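You operate a simulated robot arm through the tools that you are given. There is no shell and no other tool.

Carry out the task below with a simulated robot arm. There is one attempt and no reset: what you move stays moved.

JOB
Swap the pink slab for the cream one and press its block again.
Fine: triple press lid up, pink slab to the free spot on the black mat, lid down to its stops and up again; that block medium, the others as they were, no crack.

It is judged by the outcome, as a careful person would: the job done as asked, and still so three seconds after it is handed in. It fails if anything else is knocked over, pushed out of place, dropped, spilled or broken. A push-on lid holds only when it is set on centred and level and pressed home; a screw cap is set on level and turned clockwise until tight.

ROBOT AND FRAMES
A 6-joint arm with a two-finger parallel gripper, fixed in place. Base frame: the origin is at the foot of the arm, x ahead of it, y to its left, z up. Readings come in m, rad, newtons and seconds.
With the tool pointing down near the work surface it reaches from about 0.32 to 0.84 m from the base axis. Its first joint turns from -2.007 to 2.007 rad. Payload 3.43 kg.
The TCP is the grasp point between the finger pads, 0.034 m short of the fingertips. In the tool frame z runs along the fingers and y along their closing line. The gripper opens to 0.128 m. The fingers are 0.024 m wide and 0.012 m thick; the gripper's body (0.048 by 0.13 m) begins 0.096 m behind the TCP.
Orientation is that of the tool frame in the base frame, as [roll, pitch, yaw] about the fixed x, y, z axes, in that order (R = Rz(yaw) Ry(pitch) Rx(roll)). With the fingers straight down and closing along the base's y, the tool's x points along the base's -x, its y along +y and its z along -z.

CONTROLS
- The arm moves only by the tool play_rows. Its argument "deltas" is a list of rows, each an object of numbers (a shift or turn left out is 0, a gripper value left out holds the last): "tx", "ty", "tz": the shift along the base's x, y, z in m; "ax", "ay", "az": the turn, a rotation vector about the base's x, y, z in rad; "jaw": the gripper command, from -1 (fully open) to 1 (shut), values between in proportion. In form: [{"tx": .., "ty": .., "tz": .., "ax": .., "ay": .., "az": .., "jaw": ..}, ...]. A call has 1 to 20 rows; each row is the pose to reach, as a shift and turn from the pose commanded when the call began. Rows are played at 5 a second. More than 0.05 m and 0.15 rad between two rows, or a gripper value outside its range, and nothing of the call is played. A pose out of reach is approached as far as the arm can. The call stops where the force on the tool passes 90 N (or 10 N more than at its start, if that is more) or the arm is blocked; 0.2 s more then pass. Each finger travels about 0.108 m/s and halts on what it meets, pressing with about 35 N; the grip force reading is that of the motor and also rises with nothing between the fingers. The clock runs only during rows and for 0.2 s after the last one: add rows that repeat a pose to give the fingers time. It gives the time, the measured TCP pose, the force on the tool (base axes), the opening and the grip force at its end, in the units of the frame above (readings bear some noise), with the torque about the TCP (base axes, N m) and any sound that the robot's microphone picked up.
- Cameras (640 x 400 px; columns grow to the right, rows downward): "scene" is fixed at [0.4116, -0.6389, 1.5361]; the picture's right is [0.99, -0.17, 0.00], its down [-0.06, -0.34, -0.94] and it looks along [0.16, 0.93, -0.34] (base axes); focal length 326 px, centre (320, 200). "wrist" rides on the gripper at [0.076, -0.011, -0.16] in the tool frame; the picture's right is [0.15, 0.99, 0.00], its down [-0.88, 0.13, -0.46] and it looks along [-0.45, 0.07, 0.89] (tool axes); focal length 234 px, centre (320, 200). There is no depth. A picture from a camera that has moved, and an enlarged one, comes with that camera's place and axes in the base frame and with its lens. The place of the scene camera against the robot may be out by one fixed shift of up to 0.025 m in any direction.
- snapshot(camera): a new picture of that camera. The clock stands still meanwhile.
- raise_lower(by): slides the trunk up (or, below 0, down) by that many m; the arm rides with it, the base frame stays. It gives what a move gives, with no picture.
- inspect(camera, box): a new picture of the part [left, top, right, bottom] of that camera's present view, enlarged. The clock stands still meanwhile.
- sign_off(): hands the job in; it is judged then, once.

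Places have to be worked out from the pictures, the camera data and where the tool is seen. Open the gripper and draw the arm clear of the work before you hand the job in, unless the task says otherwise.

The tools are called after "Call:" as a command line: name --argument value ..., lists and objects as JSON in quotes. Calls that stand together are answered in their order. play_rows: Moves the arm, as the interface text tells. Its arguments: {"type":"object","properties":{"deltas":{"type":"array","items":{"type":"object","properties":{"tx":{"type":"number"},"ty":{"type":"number"},"tz":{"type":"number"},"ax":{"type":"number"},"ay":{"type":"number"},"az":{"type":"number"},"jaw":{"type":"number"}}}}},"required":["deltas"]} The other tools are called the same way: raise_lower (by) slides the trunk up or down; snapshot (camera) takes a picture; inspect (camera, box) takes an enlarged picture of a part of a camera's view; sign_off () hands the job in.

At the start:

```text
time: 0.0
position: [0.3625, 0.4042, 1.3946]
tool_rot: [-3.141, 0.0, 3.141]
force: [0.3, -0.7, -0.2]
wrist_torque: [-0.03, -0.03, 0.04]
opening: 0.1278
gripper_force: 0.0
trunk travel left (down, up): [-0.725, 0.065]
```

scene: 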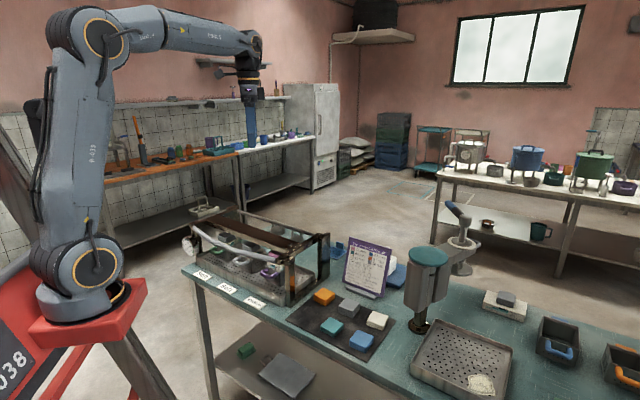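
wrist: 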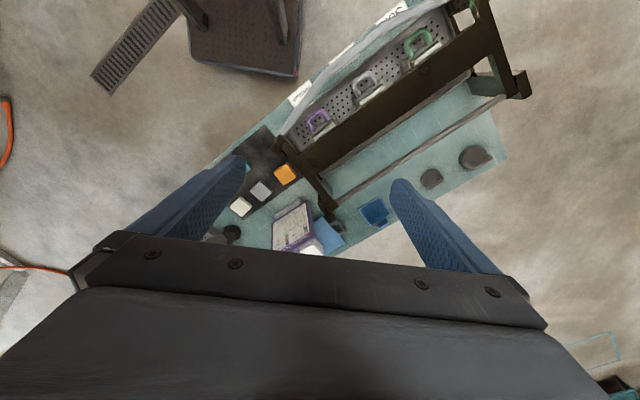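

I start by looking closely at the bench, the press and the mat from the fixed camera.

Call:
inspect --camera "scene" --box '[180, 200, 420, 350]'

Call:
inspect --camera "scene" --box '[330, 220, 430, 300]'

Call:
inspect --camera "wrist" --box '[200, 0, 540, 260]'

```text
2.67 times, centred on (300, 275) of scene
camera zoom: at [0.4116, -0.6389, 1.5361], right [0.99, -0.17, 0.0], down [-0.06, -0.34, -0.94], along [0.16, 0.93, -0.34], focal length 869 px, centre (373, 0)
```

zoom: 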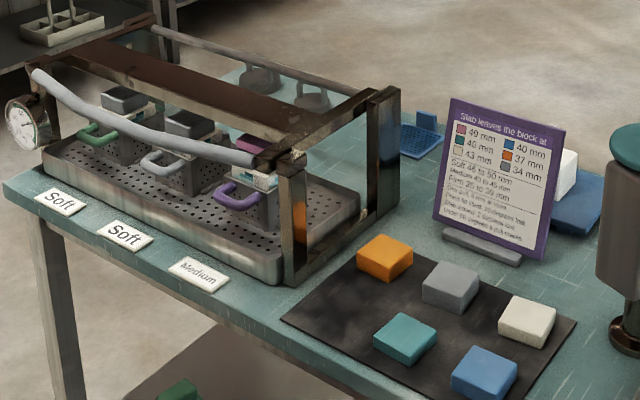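

```text
5.00 times, centred on (380, 260) of scene
camera zoom: at [0.4116, -0.6389, 1.5361], right [0.99, -0.17, 0.0], down [-0.06, -0.34, -0.94], along [0.16, 0.93, -0.34], focal length 1630 px, centre (20, -100)
```

zoom: 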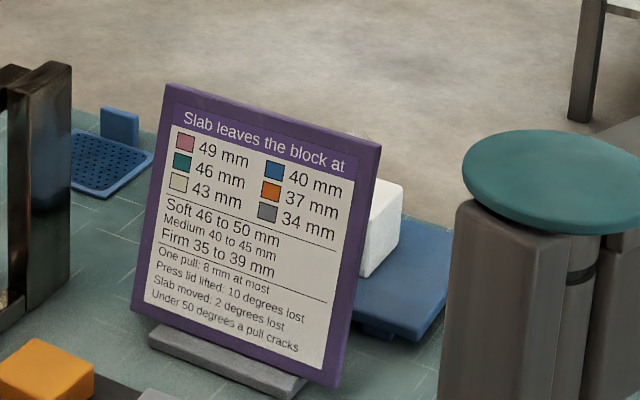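

```text
1.54 times, centred on (370, 130) of wrist
camera zoom: at [0.286, 0.3925, 1.5546], right [-0.15, 0.99, 0.0], down [0.88, 0.13, 0.46], along [0.45, 0.07, -0.89], focal length 360 px, centre (243, 308)
```

zoom: 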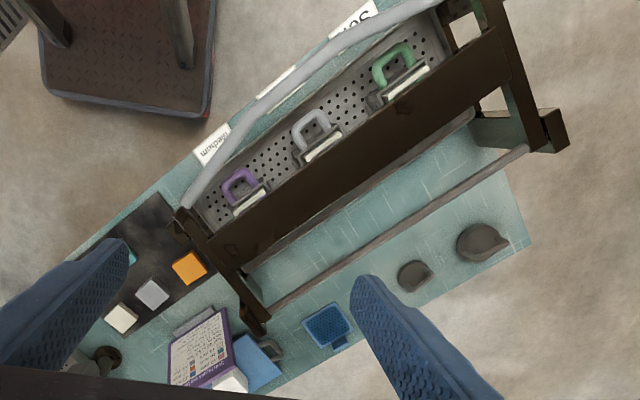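

The board gives the rules; now I need the gauge on the press side, the lid and the blocks in more detail.

Call:
inspect --camera "scene" --box '[176, 225, 256, 275]'

Call:
inspect --camera "scene" --box '[240, 225, 340, 310]'

Call:
inspect --camera "scene" --box '[280, 270, 420, 370]'

Call:
inspect --camera "scene" --box '[400, 190, 640, 400]'

```text
8.00 times, centred on (216, 250) of scene
camera zoom: at [0.4116, -0.6389, 1.5361], right [0.99, -0.17, 0.0], down [-0.06, -0.34, -0.94], along [0.16, 0.93, -0.34], focal length 2607 px, centre (1152, -200)
```

zoom: 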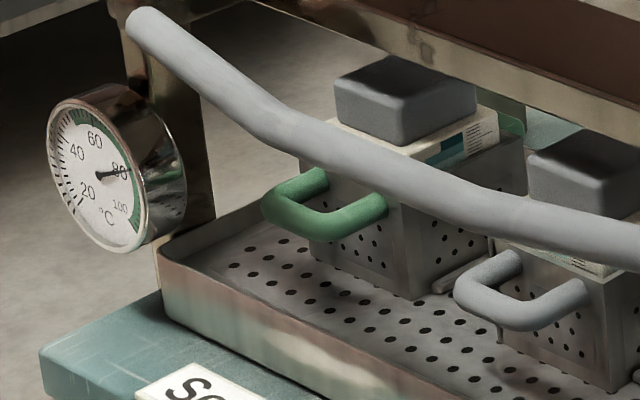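

```text
4.71 times, centred on (290, 268) of scene
camera zoom: at [0.4116, -0.6389, 1.5361], right [0.99, -0.17, 0.0], down [-0.06, -0.34, -0.94], along [0.16, 0.93, -0.34], focal length 1534 px, centre (461, -118)
```

zoom: 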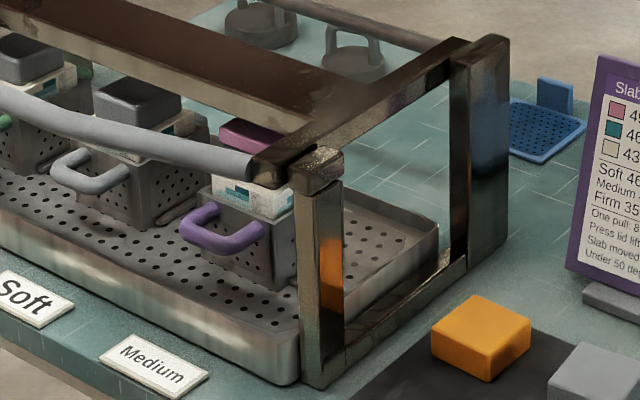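

```text
4.00 times, centred on (350, 320) of scene
camera zoom: at [0.4116, -0.6389, 1.5361], right [0.99, -0.17, 0.0], down [-0.06, -0.34, -0.94], along [0.16, 0.93, -0.34], focal length 1304 px, centre (200, -280)
```

zoom: 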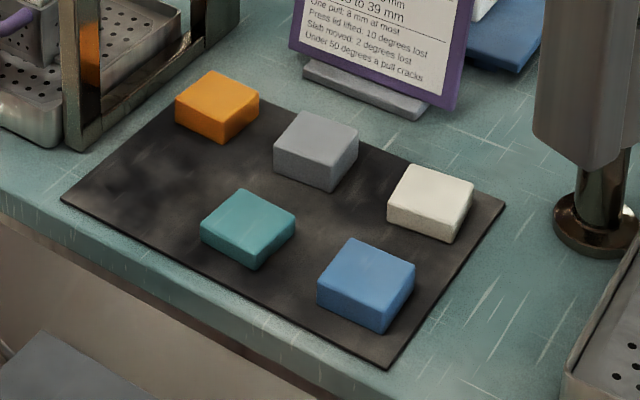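

```text
1.90 times, centred on (520, 295) of scene
camera zoom: at [0.4116, -0.6389, 1.5361], right [0.99, -0.17, 0.0], down [-0.06, -0.34, -0.94], along [0.16, 0.93, -0.34], focal length 621 px, centre (-61, 19)
```

zoom: 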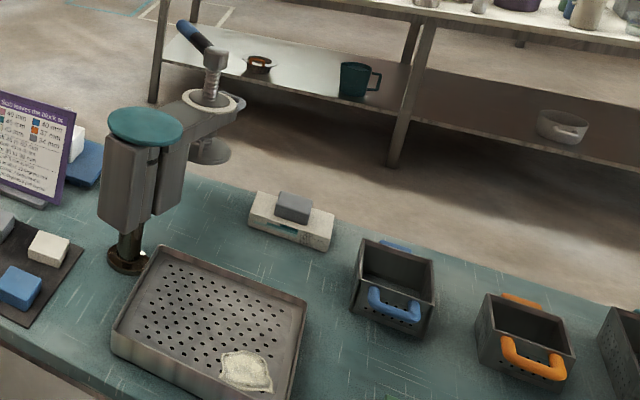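

The gauge reads about 80 °C, and the lid seems to be down on the three slabs (pink sits on the purple-handled block). I move the arm out over the bench, staying high, for a second wrist view to triangulate with.

Call:
play_rows --deltas '[{"tx": 0.02, "ty": -0.035}, {"tx": 0.04, "ty": -0.07}, {"tx": 0.06, "ty": -0.105}, {"tx": 0.08, "ty": -0.14}, {"tx": 0.1, "ty": -0.175}, {"tx": 0.1, "ty": -0.21}, {"tx": 0.1, "ty": -0.245}, {"tx": 0.1, "ty": -0.245}]'

Call:
snapshot --camera "wrist"

Call:
snapshot --camera "scene"

```text
time: 1.8
position: [0.4619, 0.1594, 1.3932]
tool_rot: [-3.14, 0.0, 3.141]
force: [0.0, -0.6, -0.1]
wrist_torque: [0.0, 0.03, 0.02]
opening: 0.1279
gripper_force: 0.0
trunk travel left (down, up): [-0.725, 0.065]
```

```text
taken
camera wrist: at [0.386, 0.1468, 1.554], right [-0.15, 0.99, 0.0], down [0.88, 0.13, 0.46], along [0.45, 0.07, -0.89], focal length 234 px, centre (320, 200)
```

wrist: 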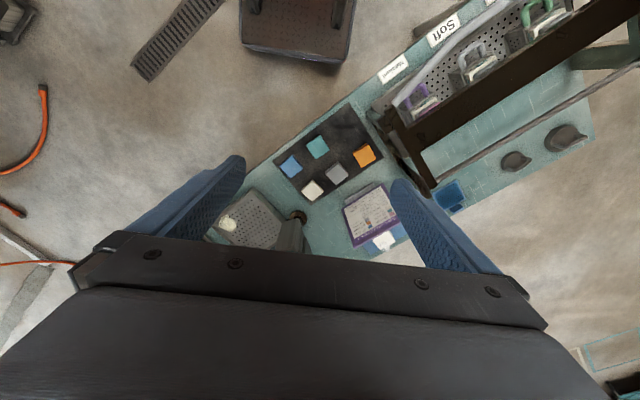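

```text
taken
```

scene: 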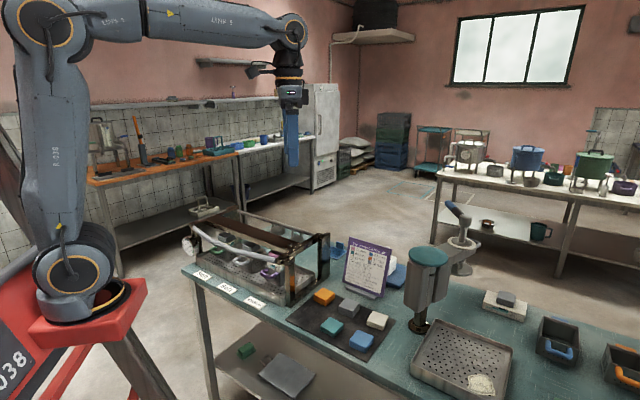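

Good parallax. I enlarge the mat and the press in this wrist view for finer pixel positions.

Call:
inspect --camera "wrist" --box '[240, 80, 400, 220]'

Call:
inspect --camera "wrist" --box '[360, 0, 640, 200]'

```text
2.86 times, centred on (320, 150) of wrist
camera zoom: at [0.386, 0.1468, 1.554], right [-0.15, 0.99, 0.0], down [0.88, 0.13, 0.46], along [0.45, 0.07, -0.89], focal length 669 px, centre (320, 343)
```

zoom: 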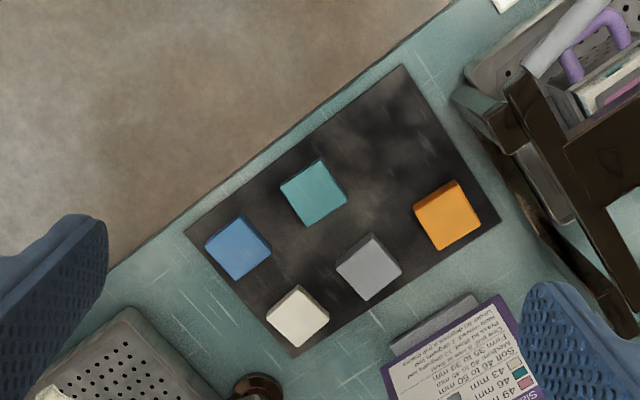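

```text
2.00 times, centred on (500, 100) of wrist
camera zoom: at [0.386, 0.1468, 1.554], right [-0.15, 0.99, 0.0], down [0.88, 0.13, 0.46], along [0.45, 0.07, -0.89], focal length 468 px, centre (-40, 400)
```

zoom: 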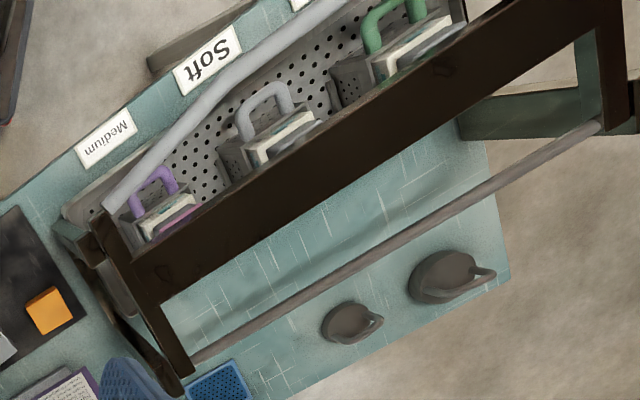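

The press lies at about 45° in the base frame: handle bar in front at roughly z≈0.98, hinge rod behind at z≈1.0. I move to the front side of the press and yaw +45° to look squarely at it.

Call:
play_rows --deltas '[{"tx": -0.03, "ty": 0.015, "tz": -0.018, "az": 0.098}, {"tx": -0.06, "ty": 0.03, "tz": -0.036, "az": 0.196}, {"tx": -0.09, "ty": 0.045, "tz": -0.054, "az": 0.294}, {"tx": -0.12, "ty": 0.06, "tz": -0.072, "az": 0.392}, {"tx": -0.15, "ty": 0.08, "tz": -0.09, "az": 0.49}, {"tx": -0.18, "ty": 0.1, "tz": -0.108, "az": 0.588}, {"tx": -0.21, "ty": 0.12, "tz": -0.126, "az": 0.686}, {"tx": -0.24, "ty": 0.14, "tz": -0.144, "az": 0.785}, {"tx": -0.24, "ty": 0.14, "tz": -0.144, "az": 0.785}]'

Call:
snapshot --camera "wrist"

```text
time: 3.8
position: [0.2213, 0.2986, 1.2509]
tool_rot: [3.141, 0.0, -2.356]
force: [-0.1, -0.1, -0.2]
wrist_torque: [0.02, -0.02, 0.0]
opening: 0.1281
gripper_force: 0.0
trunk travel left (down, up): [-0.725, 0.065]
```

```text
taken
camera wrist: at [0.1761, 0.2364, 1.4107], right [-0.8, 0.6, 0.0], down [0.53, 0.72, 0.46], along [0.27, 0.37, -0.89], focal length 234 px, centre (320, 200)
```

wrist: 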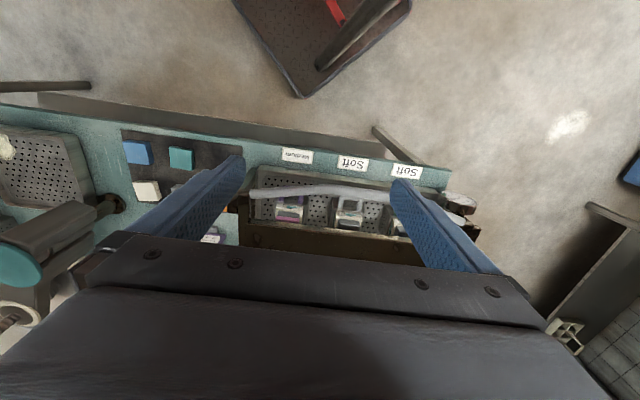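

The gripper body hides the forward part, so I shift further over the press along its depth direction for a clear look down at the lid and blocks.

Call:
play_rows --deltas '[{"tx": 0.03, "ty": 0.03}, {"tx": 0.06, "ty": 0.06}, {"tx": 0.09, "ty": 0.09}, {"tx": 0.12, "ty": 0.12}, {"tx": 0.12, "ty": 0.12}]'

Call:
snapshot --camera "wrist"

Call:
inspect --camera "wrist" --box '[210, 60, 450, 240]'

```text
time: 5.0
position: [0.3427, 0.4201, 1.2513]
tool_rot: [3.142, 0.001, -2.357]
force: [-0.7, -0.2, 0.7]
wrist_torque: [-0.03, 0.01, 0.0]
opening: 0.1281
gripper_force: 0.1
trunk travel left (down, up): [-0.725, 0.065]
```

```text
taken
camera wrist: at [0.297, 0.3576, 1.4116], right [-0.8, 0.6, 0.0], down [0.53, 0.71, 0.46], along [0.27, 0.37, -0.89], focal length 234 px, centre (320, 200)
```

wrist: 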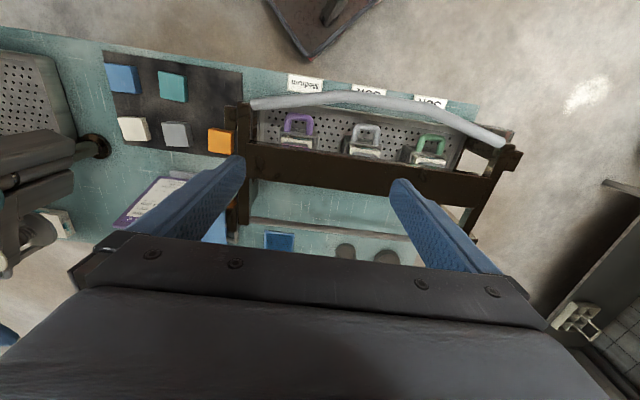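

```text
2.22 times, centred on (330, 150) of wrist
camera zoom: at [0.297, 0.3576, 1.4116], right [-0.8, 0.6, 0.0], down [0.53, 0.71, 0.46], along [0.27, 0.37, -0.89], focal length 520 px, centre (298, 311)
```

zoom: 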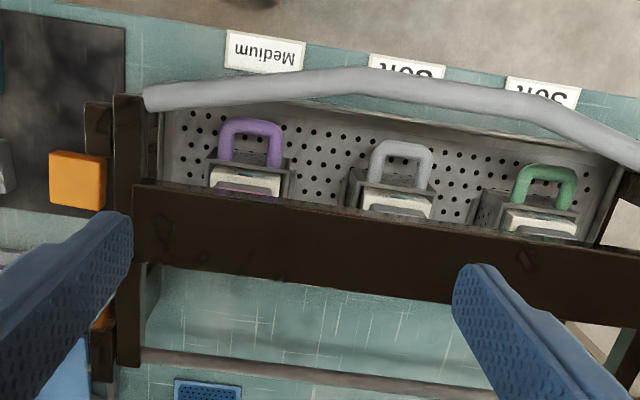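

Bar centre worked out at about z≈0.983; lever arm to the hinge rod about 0.26 m. I check the posts, stops and hinge more closely from the fixed camera before gripping the bar.

Call:
inspect --camera "scene" --box '[270, 225, 340, 310]'

Call:
inspect --camera "scene" --box '[180, 200, 260, 260]'

Call:
inspect --camera "wrist" --box '[240, 90, 370, 180]'

Call:
inspect --camera "wrist" --box '[400, 90, 540, 240]'

```text
4.71 times, centred on (305, 268) of scene
camera zoom: at [0.4116, -0.6389, 1.5361], right [0.99, -0.17, 0.0], down [-0.06, -0.34, -0.94], along [0.16, 0.93, -0.34], focal length 1534 px, centre (391, -118)
```

zoom: 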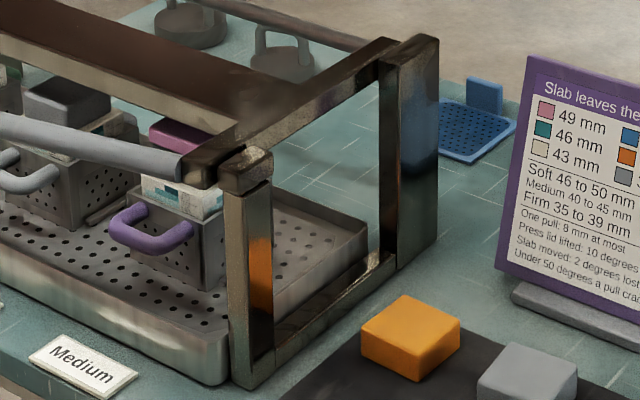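

```text
6.67 times, centred on (220, 230) of scene
camera zoom: at [0.4116, -0.6389, 1.5361], right [0.99, -0.17, 0.0], down [-0.06, -0.34, -0.94], along [0.16, 0.93, -0.34], focal length 2173 px, centre (987, 0)
```

zoom: 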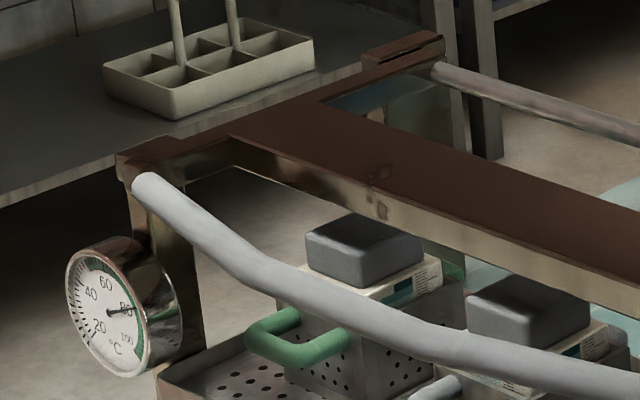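

```text
4.44 times, centred on (305, 135) of wrist
camera zoom: at [0.297, 0.3576, 1.4116], right [-0.8, 0.6, 0.0], down [0.53, 0.71, 0.46], along [0.27, 0.37, -0.89], focal length 1041 px, centre (387, 489)
```

zoom: 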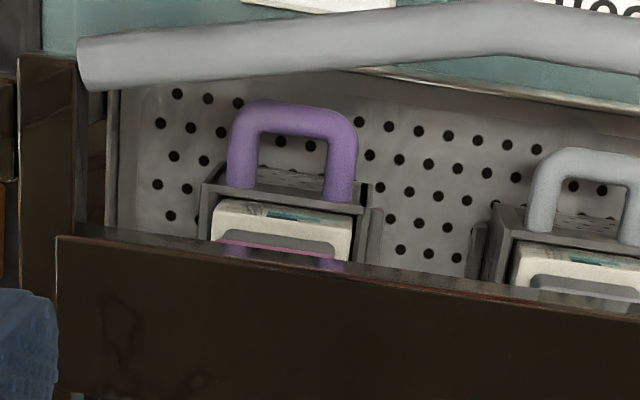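

```text
2.67 times, centred on (470, 165) of wrist
camera zoom: at [0.297, 0.3576, 1.4116], right [-0.8, 0.6, 0.0], down [0.53, 0.71, 0.46], along [0.27, 0.37, -0.89], focal length 624 px, centre (-80, 293)
```

zoom: 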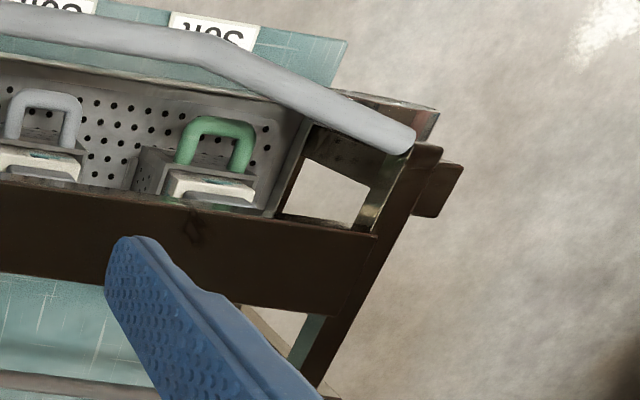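

The lid's front ends rest on the front-post stops, so the lid is down, and the bar has a straight middle stretch about 0.15 m long. I turn the gripper so it closes across the bar and come to a pose above its middle.

Call:
play_rows --deltas '[{"tx": -0.01, "ty": 0.003, "az": -0.143}, {"tx": -0.02, "ty": 0.006, "tz": -0.01, "az": -0.286}, {"tx": -0.03, "ty": 0.009, "tz": -0.02, "az": -0.429}, {"tx": -0.04, "ty": 0.012, "tz": -0.03, "az": -0.571}, {"tx": -0.05, "ty": 0.015, "tz": -0.04, "az": -0.714}, {"tx": -0.06, "ty": 0.018, "tz": -0.05, "az": -0.857}, {"tx": -0.07, "ty": 0.021, "tz": -0.06, "az": -1.0}, {"tx": -0.085, "ty": 0.024, "tz": -0.07, "az": -1.143}, {"tx": -0.1, "ty": 0.027, "tz": -0.08, "az": -1.286}, {"tx": -0.11, "ty": 0.03, "tz": -0.09, "az": -1.429}, {"tx": -0.115, "ty": 0.031, "tz": -0.1, "az": -1.571}, {"tx": -0.115, "ty": 0.031, "tz": -0.1, "az": -1.571}]'

Call:
snapshot --camera "wrist"

Call:
inspect --camera "scene" --box '[160, 130, 360, 310]'

```text
time: 7.6
position: [0.2262, 0.4513, 1.1511]
tool_rot: [-3.141, 0.001, 2.355]
force: [-0.4, -0.4, 0.9]
wrist_torque: [-0.02, -0.02, 0.03]
opening: 0.1282
gripper_force: 0.1
trunk travel left (down, up): [-0.725, 0.065]
```

```text
taken
camera wrist: at [0.1649, 0.4956, 1.3101], right [0.6, 0.8, 0.0], down [0.71, -0.53, 0.46], along [0.37, -0.27, -0.89], focal length 234 px, centre (320, 200)
```

wrist: 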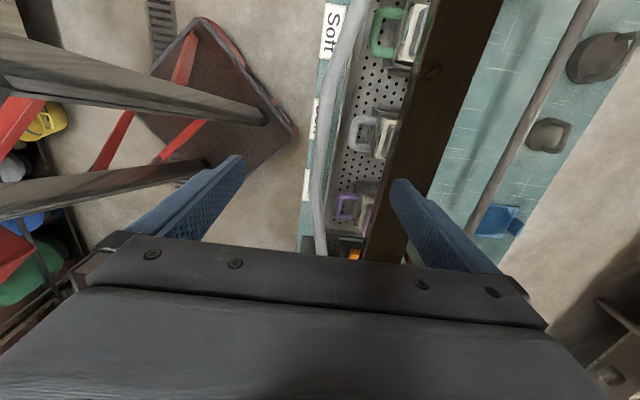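

```text
2.22 times, centred on (260, 220) of scene
camera zoom: at [0.4116, -0.6389, 1.5361], right [0.99, -0.17, 0.0], down [-0.06, -0.34, -0.94], along [0.16, 0.93, -0.34], focal length 724 px, centre (453, 156)
```

zoom: 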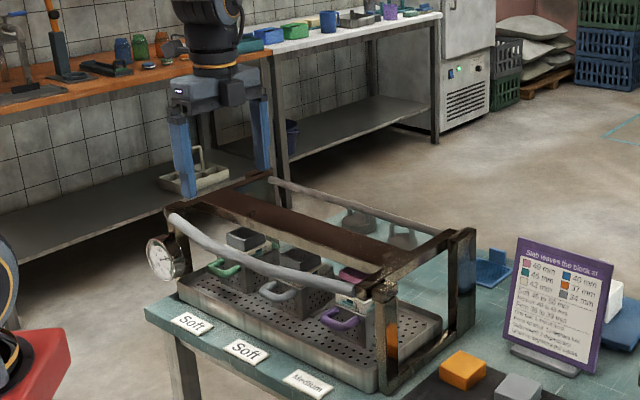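

The bar appears under the grasp point; I enlarge to check centring before descending.

Call:
inspect --camera "wrist" --box '[260, 80, 400, 200]'

```text
3.33 times, centred on (330, 140) of wrist
camera zoom: at [0.1649, 0.4956, 1.3101], right [0.6, 0.8, 0.0], down [0.71, -0.53, 0.46], along [0.37, -0.27, -0.89], focal length 781 px, centre (287, 400)
```

zoom: 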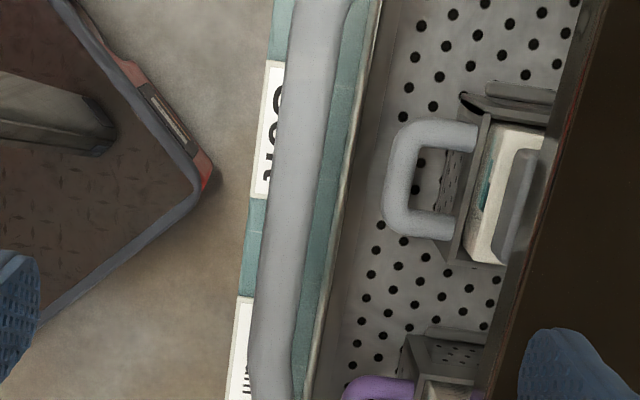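

The bar centre is about 2.5 mm further along the depth direction. I correct this, narrow the jaws to about 0.06 m and descend to just above the bar.

Call:
play_rows --deltas '[{"tx": 0.0018, "ty": 0.0018, "jaw": 0.0}, {"tx": 0.0018, "ty": 0.0018, "tz": -0.03, "jaw": 0.0}, {"tx": 0.0018, "ty": 0.0018, "tz": -0.06, "jaw": 0.0}, {"tx": 0.0018, "ty": 0.0018, "tz": -0.09, "jaw": 0.0}, {"tx": 0.0018, "ty": 0.0018, "tz": -0.11, "jaw": 0.0}, {"tx": 0.0018, "ty": 0.0018, "tz": -0.11, "jaw": 0.0}]'

Call:
snapshot --camera "wrist"

Call:
inspect --camera "scene" --box '[180, 200, 320, 300]'

```text
time: 9.0
position: [0.2292, 0.4518, 1.0405]
tool_rot: [-3.14, 0.0, 2.356]
force: [0.2, 0.3, -0.1]
wrist_torque: [0.01, -0.02, 0.0]
opening: 0.0641
gripper_force: 0.0
trunk travel left (down, up): [-0.725, 0.065]
```

```text
taken
camera wrist: at [0.1678, 0.497, 1.1998], right [0.6, 0.8, 0.0], down [0.71, -0.53, 0.46], along [0.37, -0.27, -0.89], focal length 234 px, centre (320, 200)
```

wrist: 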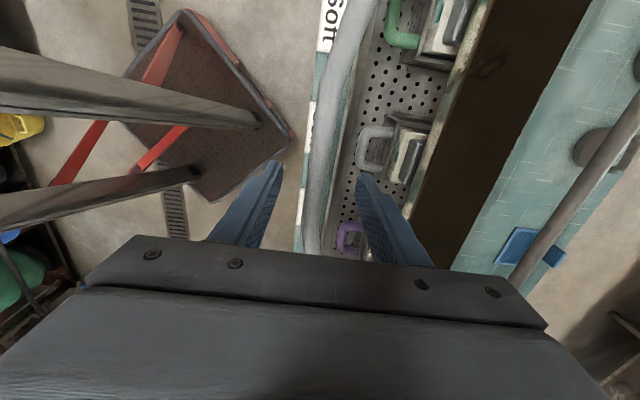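

```text
4.00 times, centred on (250, 250) of scene
camera zoom: at [0.4116, -0.6389, 1.5361], right [0.99, -0.17, 0.0], down [-0.06, -0.34, -0.94], along [0.16, 0.93, -0.34], focal length 1304 px, centre (600, 0)
```

zoom: 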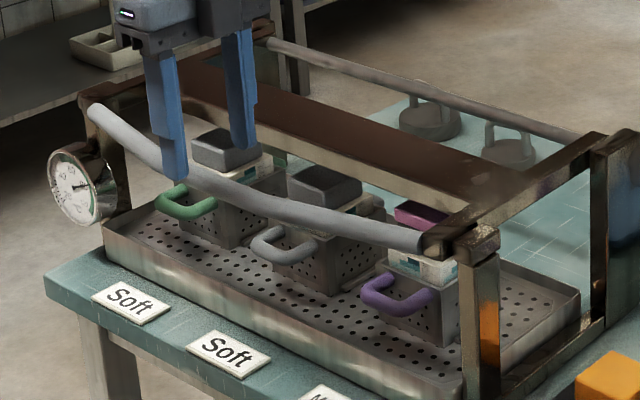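

The bar is centred between the fingers. I descend the last bit so the bar sits at the grasp point, then close.

Call:
play_rows --deltas '[{"tz": -0.02}, {"tz": -0.04}, {"tz": -0.057}, {"tz": -0.057}, {"tz": -0.057, "jaw": 0.5}, {"tz": -0.057, "jaw": 1.0}, {"tz": -0.057, "jaw": 1.0}, {"tz": -0.057, "jaw": 1.0}]'

Call:
snapshot --camera "wrist"

Call:
inspect --camera "scene" --box '[180, 200, 320, 300]'

```text
time: 10.8
position: [0.2283, 0.4508, 0.9836]
tool_rot: [-3.141, 0.0, 2.356]
force: [-5.4, -7.7, -1.9]
wrist_torque: [-0.11, -0.06, 0.41]
opening: 0.0197
gripper_force: 45.3
trunk travel left (down, up): [-0.725, 0.065]
```

```text
taken
camera wrist: at [0.1665, 0.4963, 1.1431], right [0.6, 0.8, 0.0], down [0.71, -0.53, 0.46], along [0.37, -0.27, -0.89], focal length 234 px, centre (320, 200)
```

wrist: 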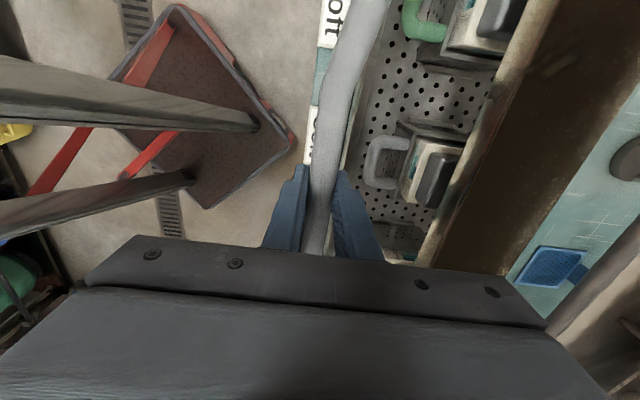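

```text
4.00 times, centred on (250, 250) of scene
camera zoom: at [0.4116, -0.6389, 1.5361], right [0.99, -0.17, 0.0], down [-0.06, -0.34, -0.94], along [0.16, 0.93, -0.34], focal length 1304 px, centre (600, 0)
```

zoom: 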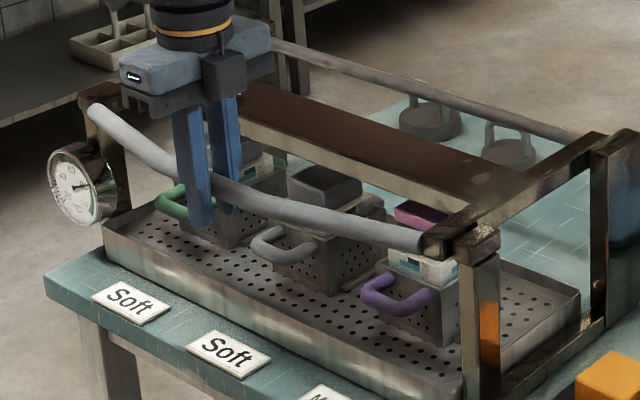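

The bar is held (opening 0.0197). I lift it gently through the first few degrees to feel the weight and confirm it hinges at the back.

Call:
play_rows --deltas '[{"tz": 0.006}, {"tz": 0.012}, {"tz": 0.018}, {"tz": 0.023}, {"tz": 0.023}]'

Call:
inspect --camera "scene" --box '[180, 200, 340, 310]'

```text
time: 12.0
position: [0.2288, 0.4507, 1.0063]
tool_rot: [-3.141, -0.001, 2.357]
force: [-3.4, -4.7, -8.1]
wrist_torque: [-0.1, -0.06, 0.4]
opening: 0.0196
gripper_force: 45.4
trunk travel left (down, up): [-0.725, 0.065]
```

```text
3.64 times, centred on (260, 255) of scene
camera zoom: at [0.4116, -0.6389, 1.5361], right [0.99, -0.17, 0.0], down [-0.06, -0.34, -0.94], along [0.16, 0.93, -0.34], focal length 1185 px, centre (538, 0)
```

zoom: 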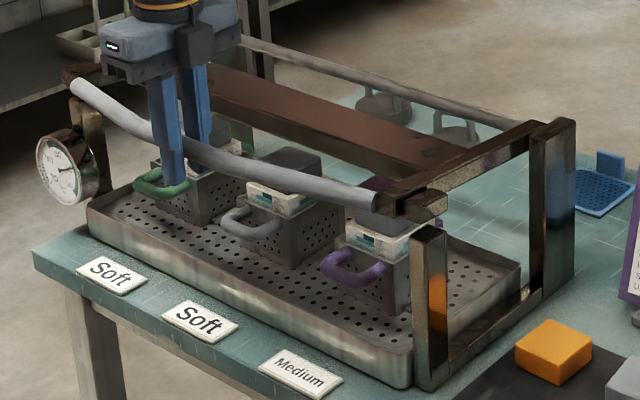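

It hinges as expected with only ~8 N at the bar. I follow the arc up to about 30°.

Call:
play_rows --deltas '[{"tx": 0.0004, "ty": 0.0004, "tz": 0.0115}, {"tx": 0.0011, "ty": 0.0011, "tz": 0.023}, {"tx": 0.0022, "ty": 0.0022, "tz": 0.0344}, {"tx": 0.0036, "ty": 0.0036, "tz": 0.0457}, {"tx": 0.0054, "ty": 0.0054, "tz": 0.057}, {"tx": 0.0075, "ty": 0.0075, "tz": 0.068}, {"tx": 0.0099, "ty": 0.0099, "tz": 0.079}, {"tx": 0.0127, "ty": 0.0127, "tz": 0.0897}, {"tx": 0.0158, "ty": 0.0158, "tz": 0.1003}, {"tx": 0.0192, "ty": 0.0192, "tz": 0.1108}, {"tx": 0.0192, "ty": 0.0192, "tz": 0.1108}]'

Call:
snapshot --camera "scene"

Call:
inspect --camera "scene" --box '[170, 180, 340, 310]'

```text
time: 14.4
position: [0.2516, 0.4753, 1.1151]
tool_rot: [3.138, -0.001, 2.355]
force: [41.5, 31.3, -38.4]
wrist_torque: [-0.06, -0.04, 0.41]
opening: 0.0197
gripper_force: 44.5
trunk travel left (down, up): [-0.725, 0.065]
```

```text
taken
```

scene: 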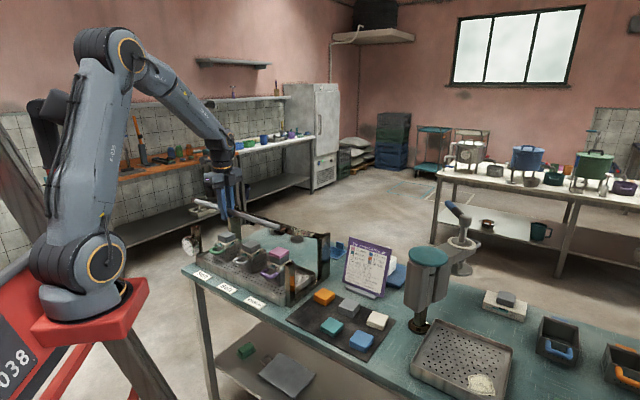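

```text
3.08 times, centred on (255, 245) of scene
camera zoom: at [0.4116, -0.6389, 1.5361], right [0.99, -0.17, 0.0], down [-0.06, -0.34, -0.94], along [0.16, 0.93, -0.34], focal length 1003 px, centre (520, 62)
```

zoom: 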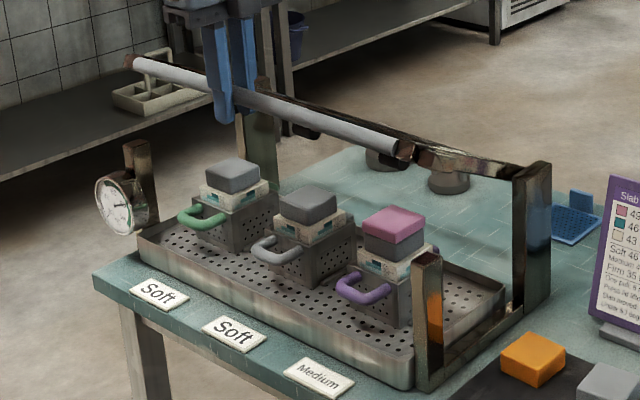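

The pull toward the hinge has grown (about 51 N), so the true arc is tighter than I assumed. I hold here, look closely at the blocks and gauge, and recompute the hinge before moving on.

Call:
inspect --camera "scene" --box '[215, 225, 295, 285]'

Call:
inspect --camera "scene" --box '[185, 215, 225, 260]'

Call:
snapshot --camera "wrist"

```text
6.67 times, centred on (255, 255) of scene
camera zoom: at [0.4116, -0.6389, 1.5361], right [0.99, -0.17, 0.0], down [-0.06, -0.34, -0.94], along [0.16, 0.93, -0.34], focal length 2173 px, centre (753, -167)
```

zoom: 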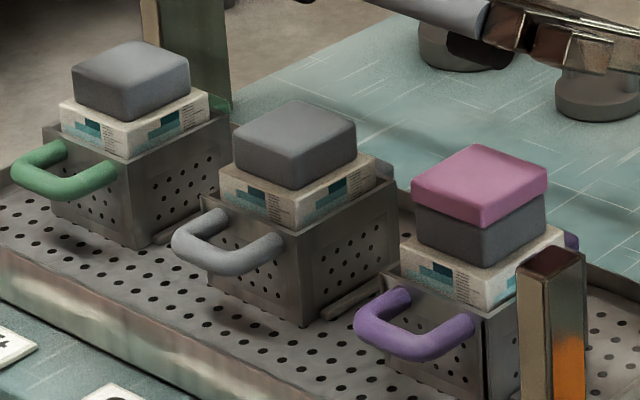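

```text
8.89 times, centred on (205, 238) of scene
camera zoom: at [0.4116, -0.6389, 1.5361], right [0.99, -0.17, 0.0], down [-0.06, -0.34, -0.94], along [0.16, 0.93, -0.34], focal length 2897 px, centre (1342, -133)
```

zoom: 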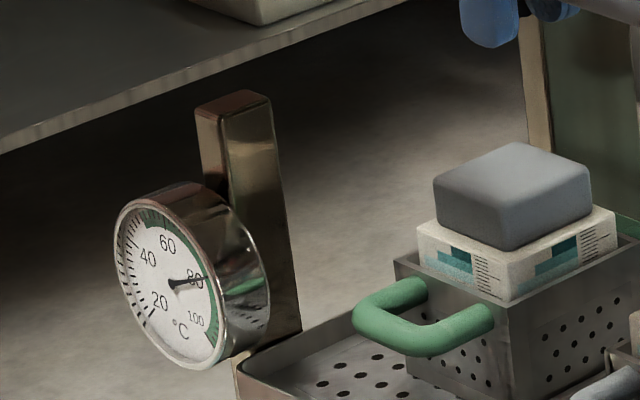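

```text
taken
camera wrist: at [0.1902, 0.5199, 1.2758], right [0.6, 0.8, 0.0], down [0.71, -0.53, 0.46], along [0.37, -0.27, -0.89], focal length 234 px, centre (320, 200)
```

wrist: 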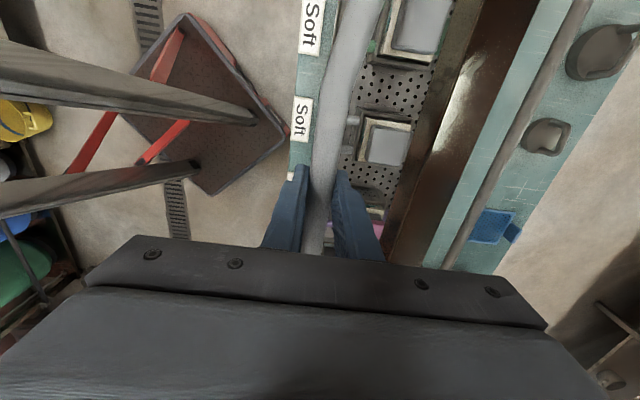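

The measured points fit a hinge at about e2≈0.72, z≈0.99 with radius ≈0.24 m. I relax onto that circle and carry on to about 45°.

Call:
play_rows --deltas '[{"tx": 0.0035, "ty": 0.0035, "tz": -0.0021}, {"tx": 0.0071, "ty": 0.0071, "tz": 0.0061}, {"tx": 0.0105, "ty": 0.0105, "tz": 0.0131}, {"tx": 0.0148, "ty": 0.0148, "tz": 0.0216}, {"tx": 0.0195, "ty": 0.0195, "tz": 0.0298}, {"tx": 0.0244, "ty": 0.0244, "tz": 0.0378}, {"tx": 0.0296, "ty": 0.0296, "tz": 0.0454}, {"tx": 0.0296, "ty": 0.0296, "tz": 0.0454}]'

```text
time: 16.2
position: [0.2758, 0.4992, 1.1663]
tool_rot: [-3.14, 0.001, 2.356]
force: [-17.8, -27.7, 17.7]
wrist_torque: [-0.01, 0.45, 0.24]
opening: 0.0197
gripper_force: 45.0
trunk travel left (down, up): [-0.725, 0.065]
```

Now I'm slightly inside the arc. Combining positions and forces, the hinge fits at e2≈0.745, z≈0.990, radius ≈0.2645, which also matches the rod seen in the pictures. I relax and go on to 65°.

Call:
play_rows --deltas '[{"tx": -0.0016, "ty": -0.0016, "tz": 0.0042}, {"tx": 0.0052, "ty": 0.0052, "tz": 0.0142}, {"tx": 0.0111, "ty": 0.0111, "tz": 0.0222}, {"tx": 0.0172, "ty": 0.0172, "tz": 0.0298}, {"tx": 0.0236, "ty": 0.0236, "tz": 0.037}, {"tx": 0.0301, "ty": 0.0301, "tz": 0.0439}, {"tx": 0.037, "ty": 0.037, "tz": 0.0503}, {"tx": 0.0439, "ty": 0.0439, "tz": 0.0563}, {"tx": 0.051, "ty": 0.051, "tz": 0.0618}, {"tx": 0.0583, "ty": 0.0583, "tz": 0.0669}, {"tx": 0.0583, "ty": 0.0583, "tz": 0.0669}]'

Call:
snapshot --camera "scene"

```text
time: 18.6
position: [0.3356, 0.5587, 1.2311]
tool_rot: [3.14, 0.001, 2.357]
force: [-3.1, -6.9, 7.3]
wrist_torque: [-0.16, -0.37, 0.15]
opening: 0.0196
gripper_force: 45.3
trunk travel left (down, up): [-0.725, 0.065]
```

```text
taken
```

scene: 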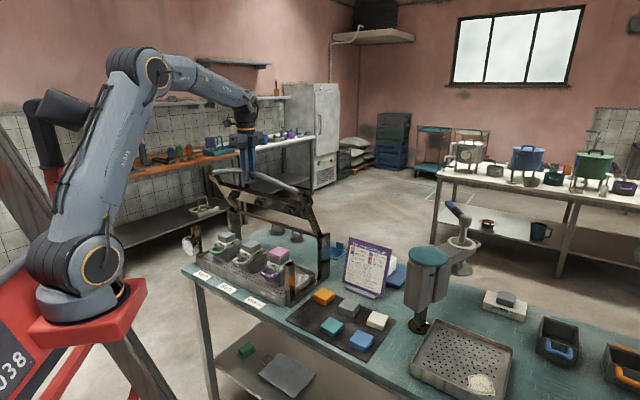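

Forces are small now, and the lid is at about 65°. I continue to 90°.

Call:
play_rows --deltas '[{"tx": 0.0075, "ty": 0.0075, "tz": 0.0046}, {"tx": 0.0151, "ty": 0.0151, "tz": 0.0089}, {"tx": 0.0228, "ty": 0.0228, "tz": 0.0126}, {"tx": 0.0306, "ty": 0.0306, "tz": 0.0158}, {"tx": 0.0386, "ty": 0.0386, "tz": 0.0185}, {"tx": 0.0466, "ty": 0.0466, "tz": 0.0208}, {"tx": 0.0546, "ty": 0.0546, "tz": 0.0225}, {"tx": 0.0627, "ty": 0.0627, "tz": 0.0238}, {"tx": 0.0709, "ty": 0.0709, "tz": 0.0246}, {"tx": 0.0791, "ty": 0.0791, "tz": 0.0248}, {"tx": 0.0791, "ty": 0.0791, "tz": 0.0248}]'

Call:
inspect --camera "scene" --box '[160, 120, 360, 310]'

```text
time: 21.0
position: [0.4147, 0.6384, 1.2555]
tool_rot: [-3.14, 0.0, 2.355]
force: [-0.7, 1.8, 2.2]
wrist_torque: [0.27, -0.05, -0.07]
opening: 0.0198
gripper_force: 44.7
trunk travel left (down, up): [-0.725, 0.065]
```

```text
2.11 times, centred on (260, 215) of scene
camera zoom: at [0.4116, -0.6389, 1.5361], right [0.99, -0.17, 0.0], down [-0.06, -0.34, -0.94], along [0.16, 0.93, -0.34], focal length 686 px, centre (446, 168)
```

zoom: 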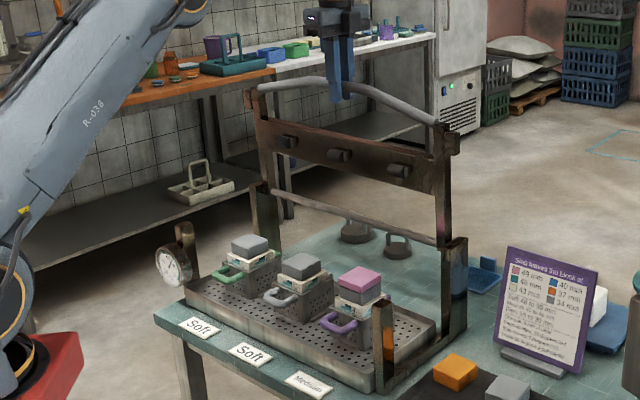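

The lid is vertical with almost no load. I continue slowly past vertical to find where it leans on its back stop.

Call:
play_rows --deltas '[{"tx": 0.0041, "ty": 0.0041, "tz": -0.0001}, {"tx": 0.0081, "ty": 0.0081, "tz": -0.0003}, {"tx": 0.0122, "ty": 0.0122, "tz": -0.0006}, {"tx": 0.0163, "ty": 0.0163, "tz": -0.001}, {"tx": 0.0163, "ty": 0.0163, "tz": -0.001}]'

```text
time: 22.2
position: [0.4312, 0.6537, 1.2541]
tool_rot: [3.142, -0.001, 2.355]
force: [-2.9, 4.2, 1.5]
wrist_torque: [0.09, 0.17, 0.01]
opening: 0.0199
gripper_force: 44.7
trunk travel left (down, up): [-0.725, 0.065]
```

Still free at 95° with nearly zero load. I go on toward 100–105°.

Call:
play_rows --deltas '[{"tx": 0.0041, "ty": 0.0041, "tz": -0.0006}, {"tx": 0.0081, "ty": 0.0081, "tz": -0.0013}, {"tx": 0.0122, "ty": 0.0122, "tz": -0.0021}, {"tx": 0.0162, "ty": 0.0162, "tz": -0.003}, {"tx": 0.0162, "ty": 0.0162, "tz": -0.003}]'

```text
time: 23.4
position: [0.4428, 0.6673, 1.2513]
tool_rot: [3.136, -0.001, 2.356]
force: [-3.8, 9.8, 21.9]
wrist_torque: [-0.61, -0.79, -0.14]
opening: 0.0199
gripper_force: 44.9
out of reach, approached as far as the arm can: row 4, 5
trunk travel left (down, up): [-0.725, 0.065]
```

The arm is at the edge of its reach here (lid about 98–99°). I look at the hinge for a back stop before deciding how to let go.

Call:
inspect --camera "scene" --box '[270, 150, 350, 300]'

Call:
inspect --camera "scene" --box '[200, 140, 300, 230]'

Call:
snapshot --camera "wrist"

```text
2.67 times, centred on (310, 225) of scene
camera zoom: at [0.4116, -0.6389, 1.5361], right [0.99, -0.17, 0.0], down [-0.06, -0.34, -0.94], along [0.16, 0.93, -0.34], focal length 869 px, centre (347, 133)
```

zoom: 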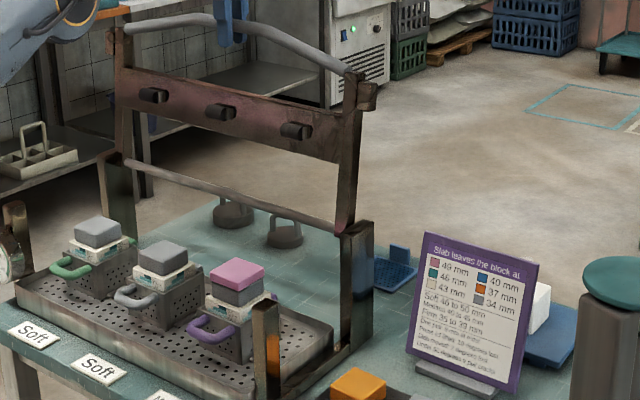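

```text
4.44 times, centred on (250, 185) of scene
camera zoom: at [0.4116, -0.6389, 1.5361], right [0.99, -0.17, 0.0], down [-0.06, -0.34, -0.94], along [0.16, 0.93, -0.34], focal length 1448 px, centre (631, 267)
```

zoom: 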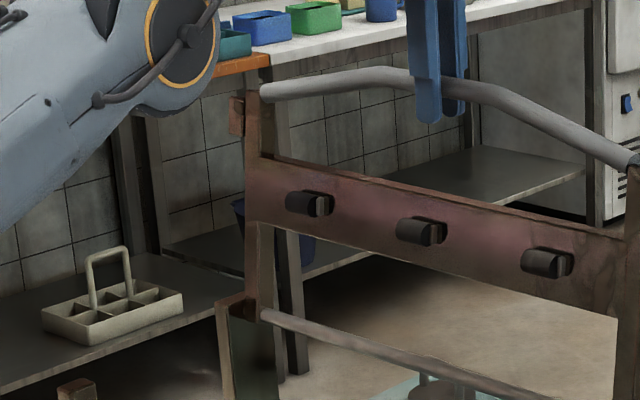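

```text
taken
camera wrist: at [0.3814, 0.7114, 1.4113], right [0.6, 0.8, 0.0], down [0.71, -0.53, 0.46], along [0.37, -0.27, -0.89], focal length 234 px, centre (320, 200)
```

wrist: 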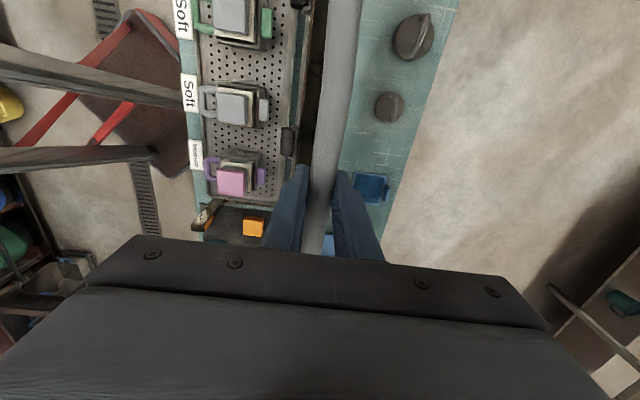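

No explicit stop is visible from here, so I let the lid lean back under control: I ease slightly forward, then open the jaws a little at a time so the bar stays caged by the rear finger.

Call:
play_rows --deltas '[{"tx": -0.005, "ty": -0.004, "tz": 0.001}, {"tx": -0.005, "ty": -0.004, "tz": 0.001}, {"tx": -0.005, "ty": -0.004, "tz": 0.001, "jaw": 0.66}, {"tx": -0.005, "ty": -0.004, "tz": 0.001, "jaw": 0.6}, {"tx": -0.005, "ty": -0.004, "tz": 0.001, "jaw": 0.55}, {"tx": -0.005, "ty": -0.004, "tz": 0.001, "jaw": 0.5}, {"tx": -0.005, "ty": -0.004, "tz": 0.001, "jaw": 0.5}]'

Call:
inspect --camera "wrist" --box '[220, 100, 420, 270]'

```text
time: 25.0
position: [0.441, 0.6623, 1.2491]
tool_rot: [3.141, 0.001, 2.356]
force: [0.7, -0.1, -0.3]
wrist_torque: [-0.01, -0.02, 0.02]
opening: 0.0325
gripper_force: 0.8
trunk travel left (down, up): [-0.725, 0.065]
```

```text
2.35 times, centred on (320, 185) of wrist
camera zoom: at [0.3783, 0.7075, 1.4094], right [0.6, 0.8, 0.0], down [0.71, -0.53, 0.46], along [0.37, -0.27, -0.89], focal length 551 px, centre (320, 235)
```

zoom: 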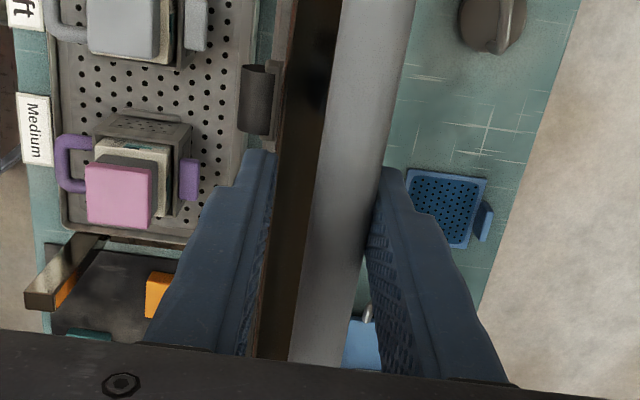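

The bar is loose between the fingers with almost no force. I open further in small steps to see whether it follows the rear finger or stays put.

Call:
play_rows --deltas '[{"jaw": 0.42}, {"jaw": 0.34}, {"jaw": 0.26}, {"jaw": 0.18}, {"jaw": 0.1}, {"jaw": 0.1}, {"jaw": 0.1}]'

Call:
inspect --camera "wrist" --box '[220, 100, 420, 270]'

```text
time: 26.6
position: [0.4396, 0.6622, 1.249]
tool_rot: [-3.141, 0.001, 2.357]
force: [1.0, 1.9, -0.8]
wrist_torque: [0.03, 0.03, -0.01]
opening: 0.0586
gripper_force: 0.8
trunk travel left (down, up): [-0.725, 0.065]
```

```text
2.35 times, centred on (320, 185) of wrist
camera zoom: at [0.3782, 0.7076, 1.4095], right [0.6, 0.8, 0.0], down [0.71, -0.53, 0.46], along [0.37, -0.27, -0.89], focal length 551 px, centre (320, 235)
```

zoom: 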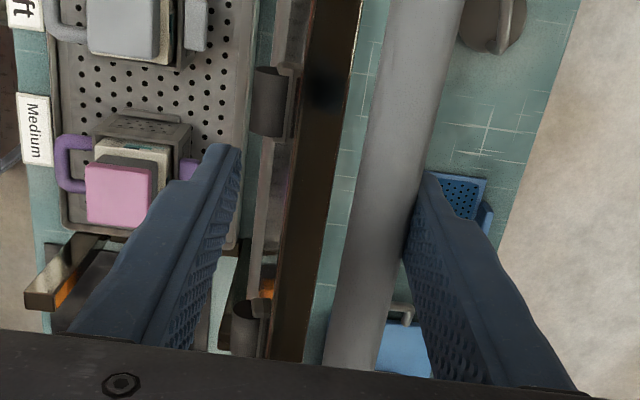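

It follows the rear finger (lid now ~101°, about 2 N). I continue opening slowly, watching for the stop.

Call:
play_rows --deltas '[{"jaw": 0.0}, {"jaw": -0.1}, {"jaw": -0.2}, {"jaw": -0.3}, {"jaw": -0.4}, {"jaw": -0.4}, {"jaw": -0.4}]'

Call:
inspect --camera "wrist" --box '[220, 100, 440, 270]'

```text
time: 28.2
position: [0.4393, 0.6626, 1.2495]
tool_rot: [-3.14, -0.001, 2.355]
force: [-0.2, -1.0, 0.4]
wrist_torque: [-0.01, 0.01, -0.01]
opening: 0.0895
gripper_force: 0.0
trunk travel left (down, up): [-0.725, 0.065]
```

```text
2.35 times, centred on (330, 185) of wrist
camera zoom: at [0.3782, 0.7075, 1.4095], right [0.6, 0.8, 0.0], down [0.71, -0.53, 0.46], along [0.37, -0.27, -0.89], focal length 551 px, centre (296, 235)
```

zoom: 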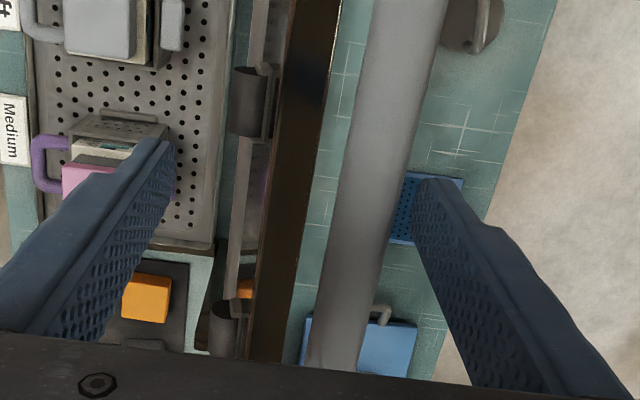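

The bar has stopped by itself clear of both fingers at about 101°, so there is a back stop. I open fully, raise the trunk 0.06 m to lift straight off the bar, and check.

Call:
play_rows --deltas '[{"jaw": -0.6}, {"jaw": -0.8}, {"jaw": -0.8}]'

Call:
raise_lower --by 0.06

Call:
snapshot --camera "wrist"

Call:
inspect --camera "scene" --box '[160, 120, 360, 310]'

```text
time: 29.0
position: [0.4404, 0.6627, 1.2488]
tool_rot: [-3.141, 0.0, 2.357]
force: [0.2, 0.2, 0.3]
wrist_torque: [0.03, 0.05, -0.02]
opening: 0.115
gripper_force: 0.1
trunk travel left (down, up): [-0.725, 0.065]
```

```text
time: 30.0
position: [0.4371, 0.662, 1.3082]
tool_rot: [3.141, 0.001, 2.356]
force: [0.0, 0.6, -0.5]
wrist_torque: [-0.02, 0.01, 0.04]
opening: 0.1153
gripper_force: 0.0
trunk travel left (down, up): [-0.785, 0.005]
```

```text
taken
camera wrist: at [0.3749, 0.7064, 1.4682], right [0.6, 0.8, 0.0], down [0.71, -0.53, 0.46], along [0.37, -0.27, -0.89], focal length 234 px, centre (320, 200)
```

wrist: 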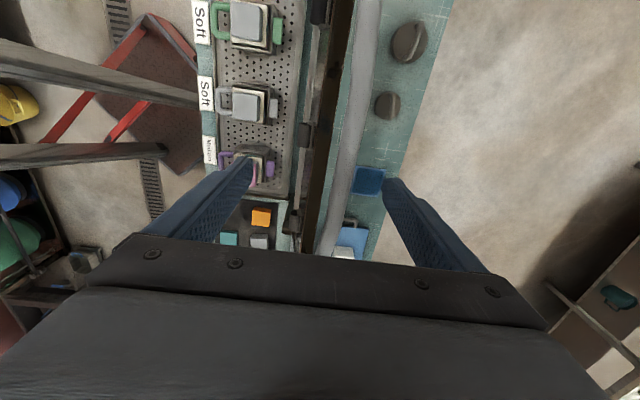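

```text
2.11 times, centred on (260, 215) of scene
camera zoom: at [0.4116, -0.6389, 1.5361], right [0.99, -0.17, 0.0], down [-0.06, -0.34, -0.94], along [0.16, 0.93, -0.34], focal length 686 px, centre (446, 168)
```

zoom: 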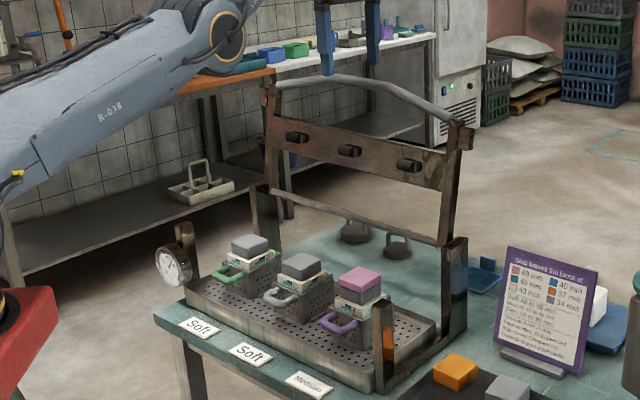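

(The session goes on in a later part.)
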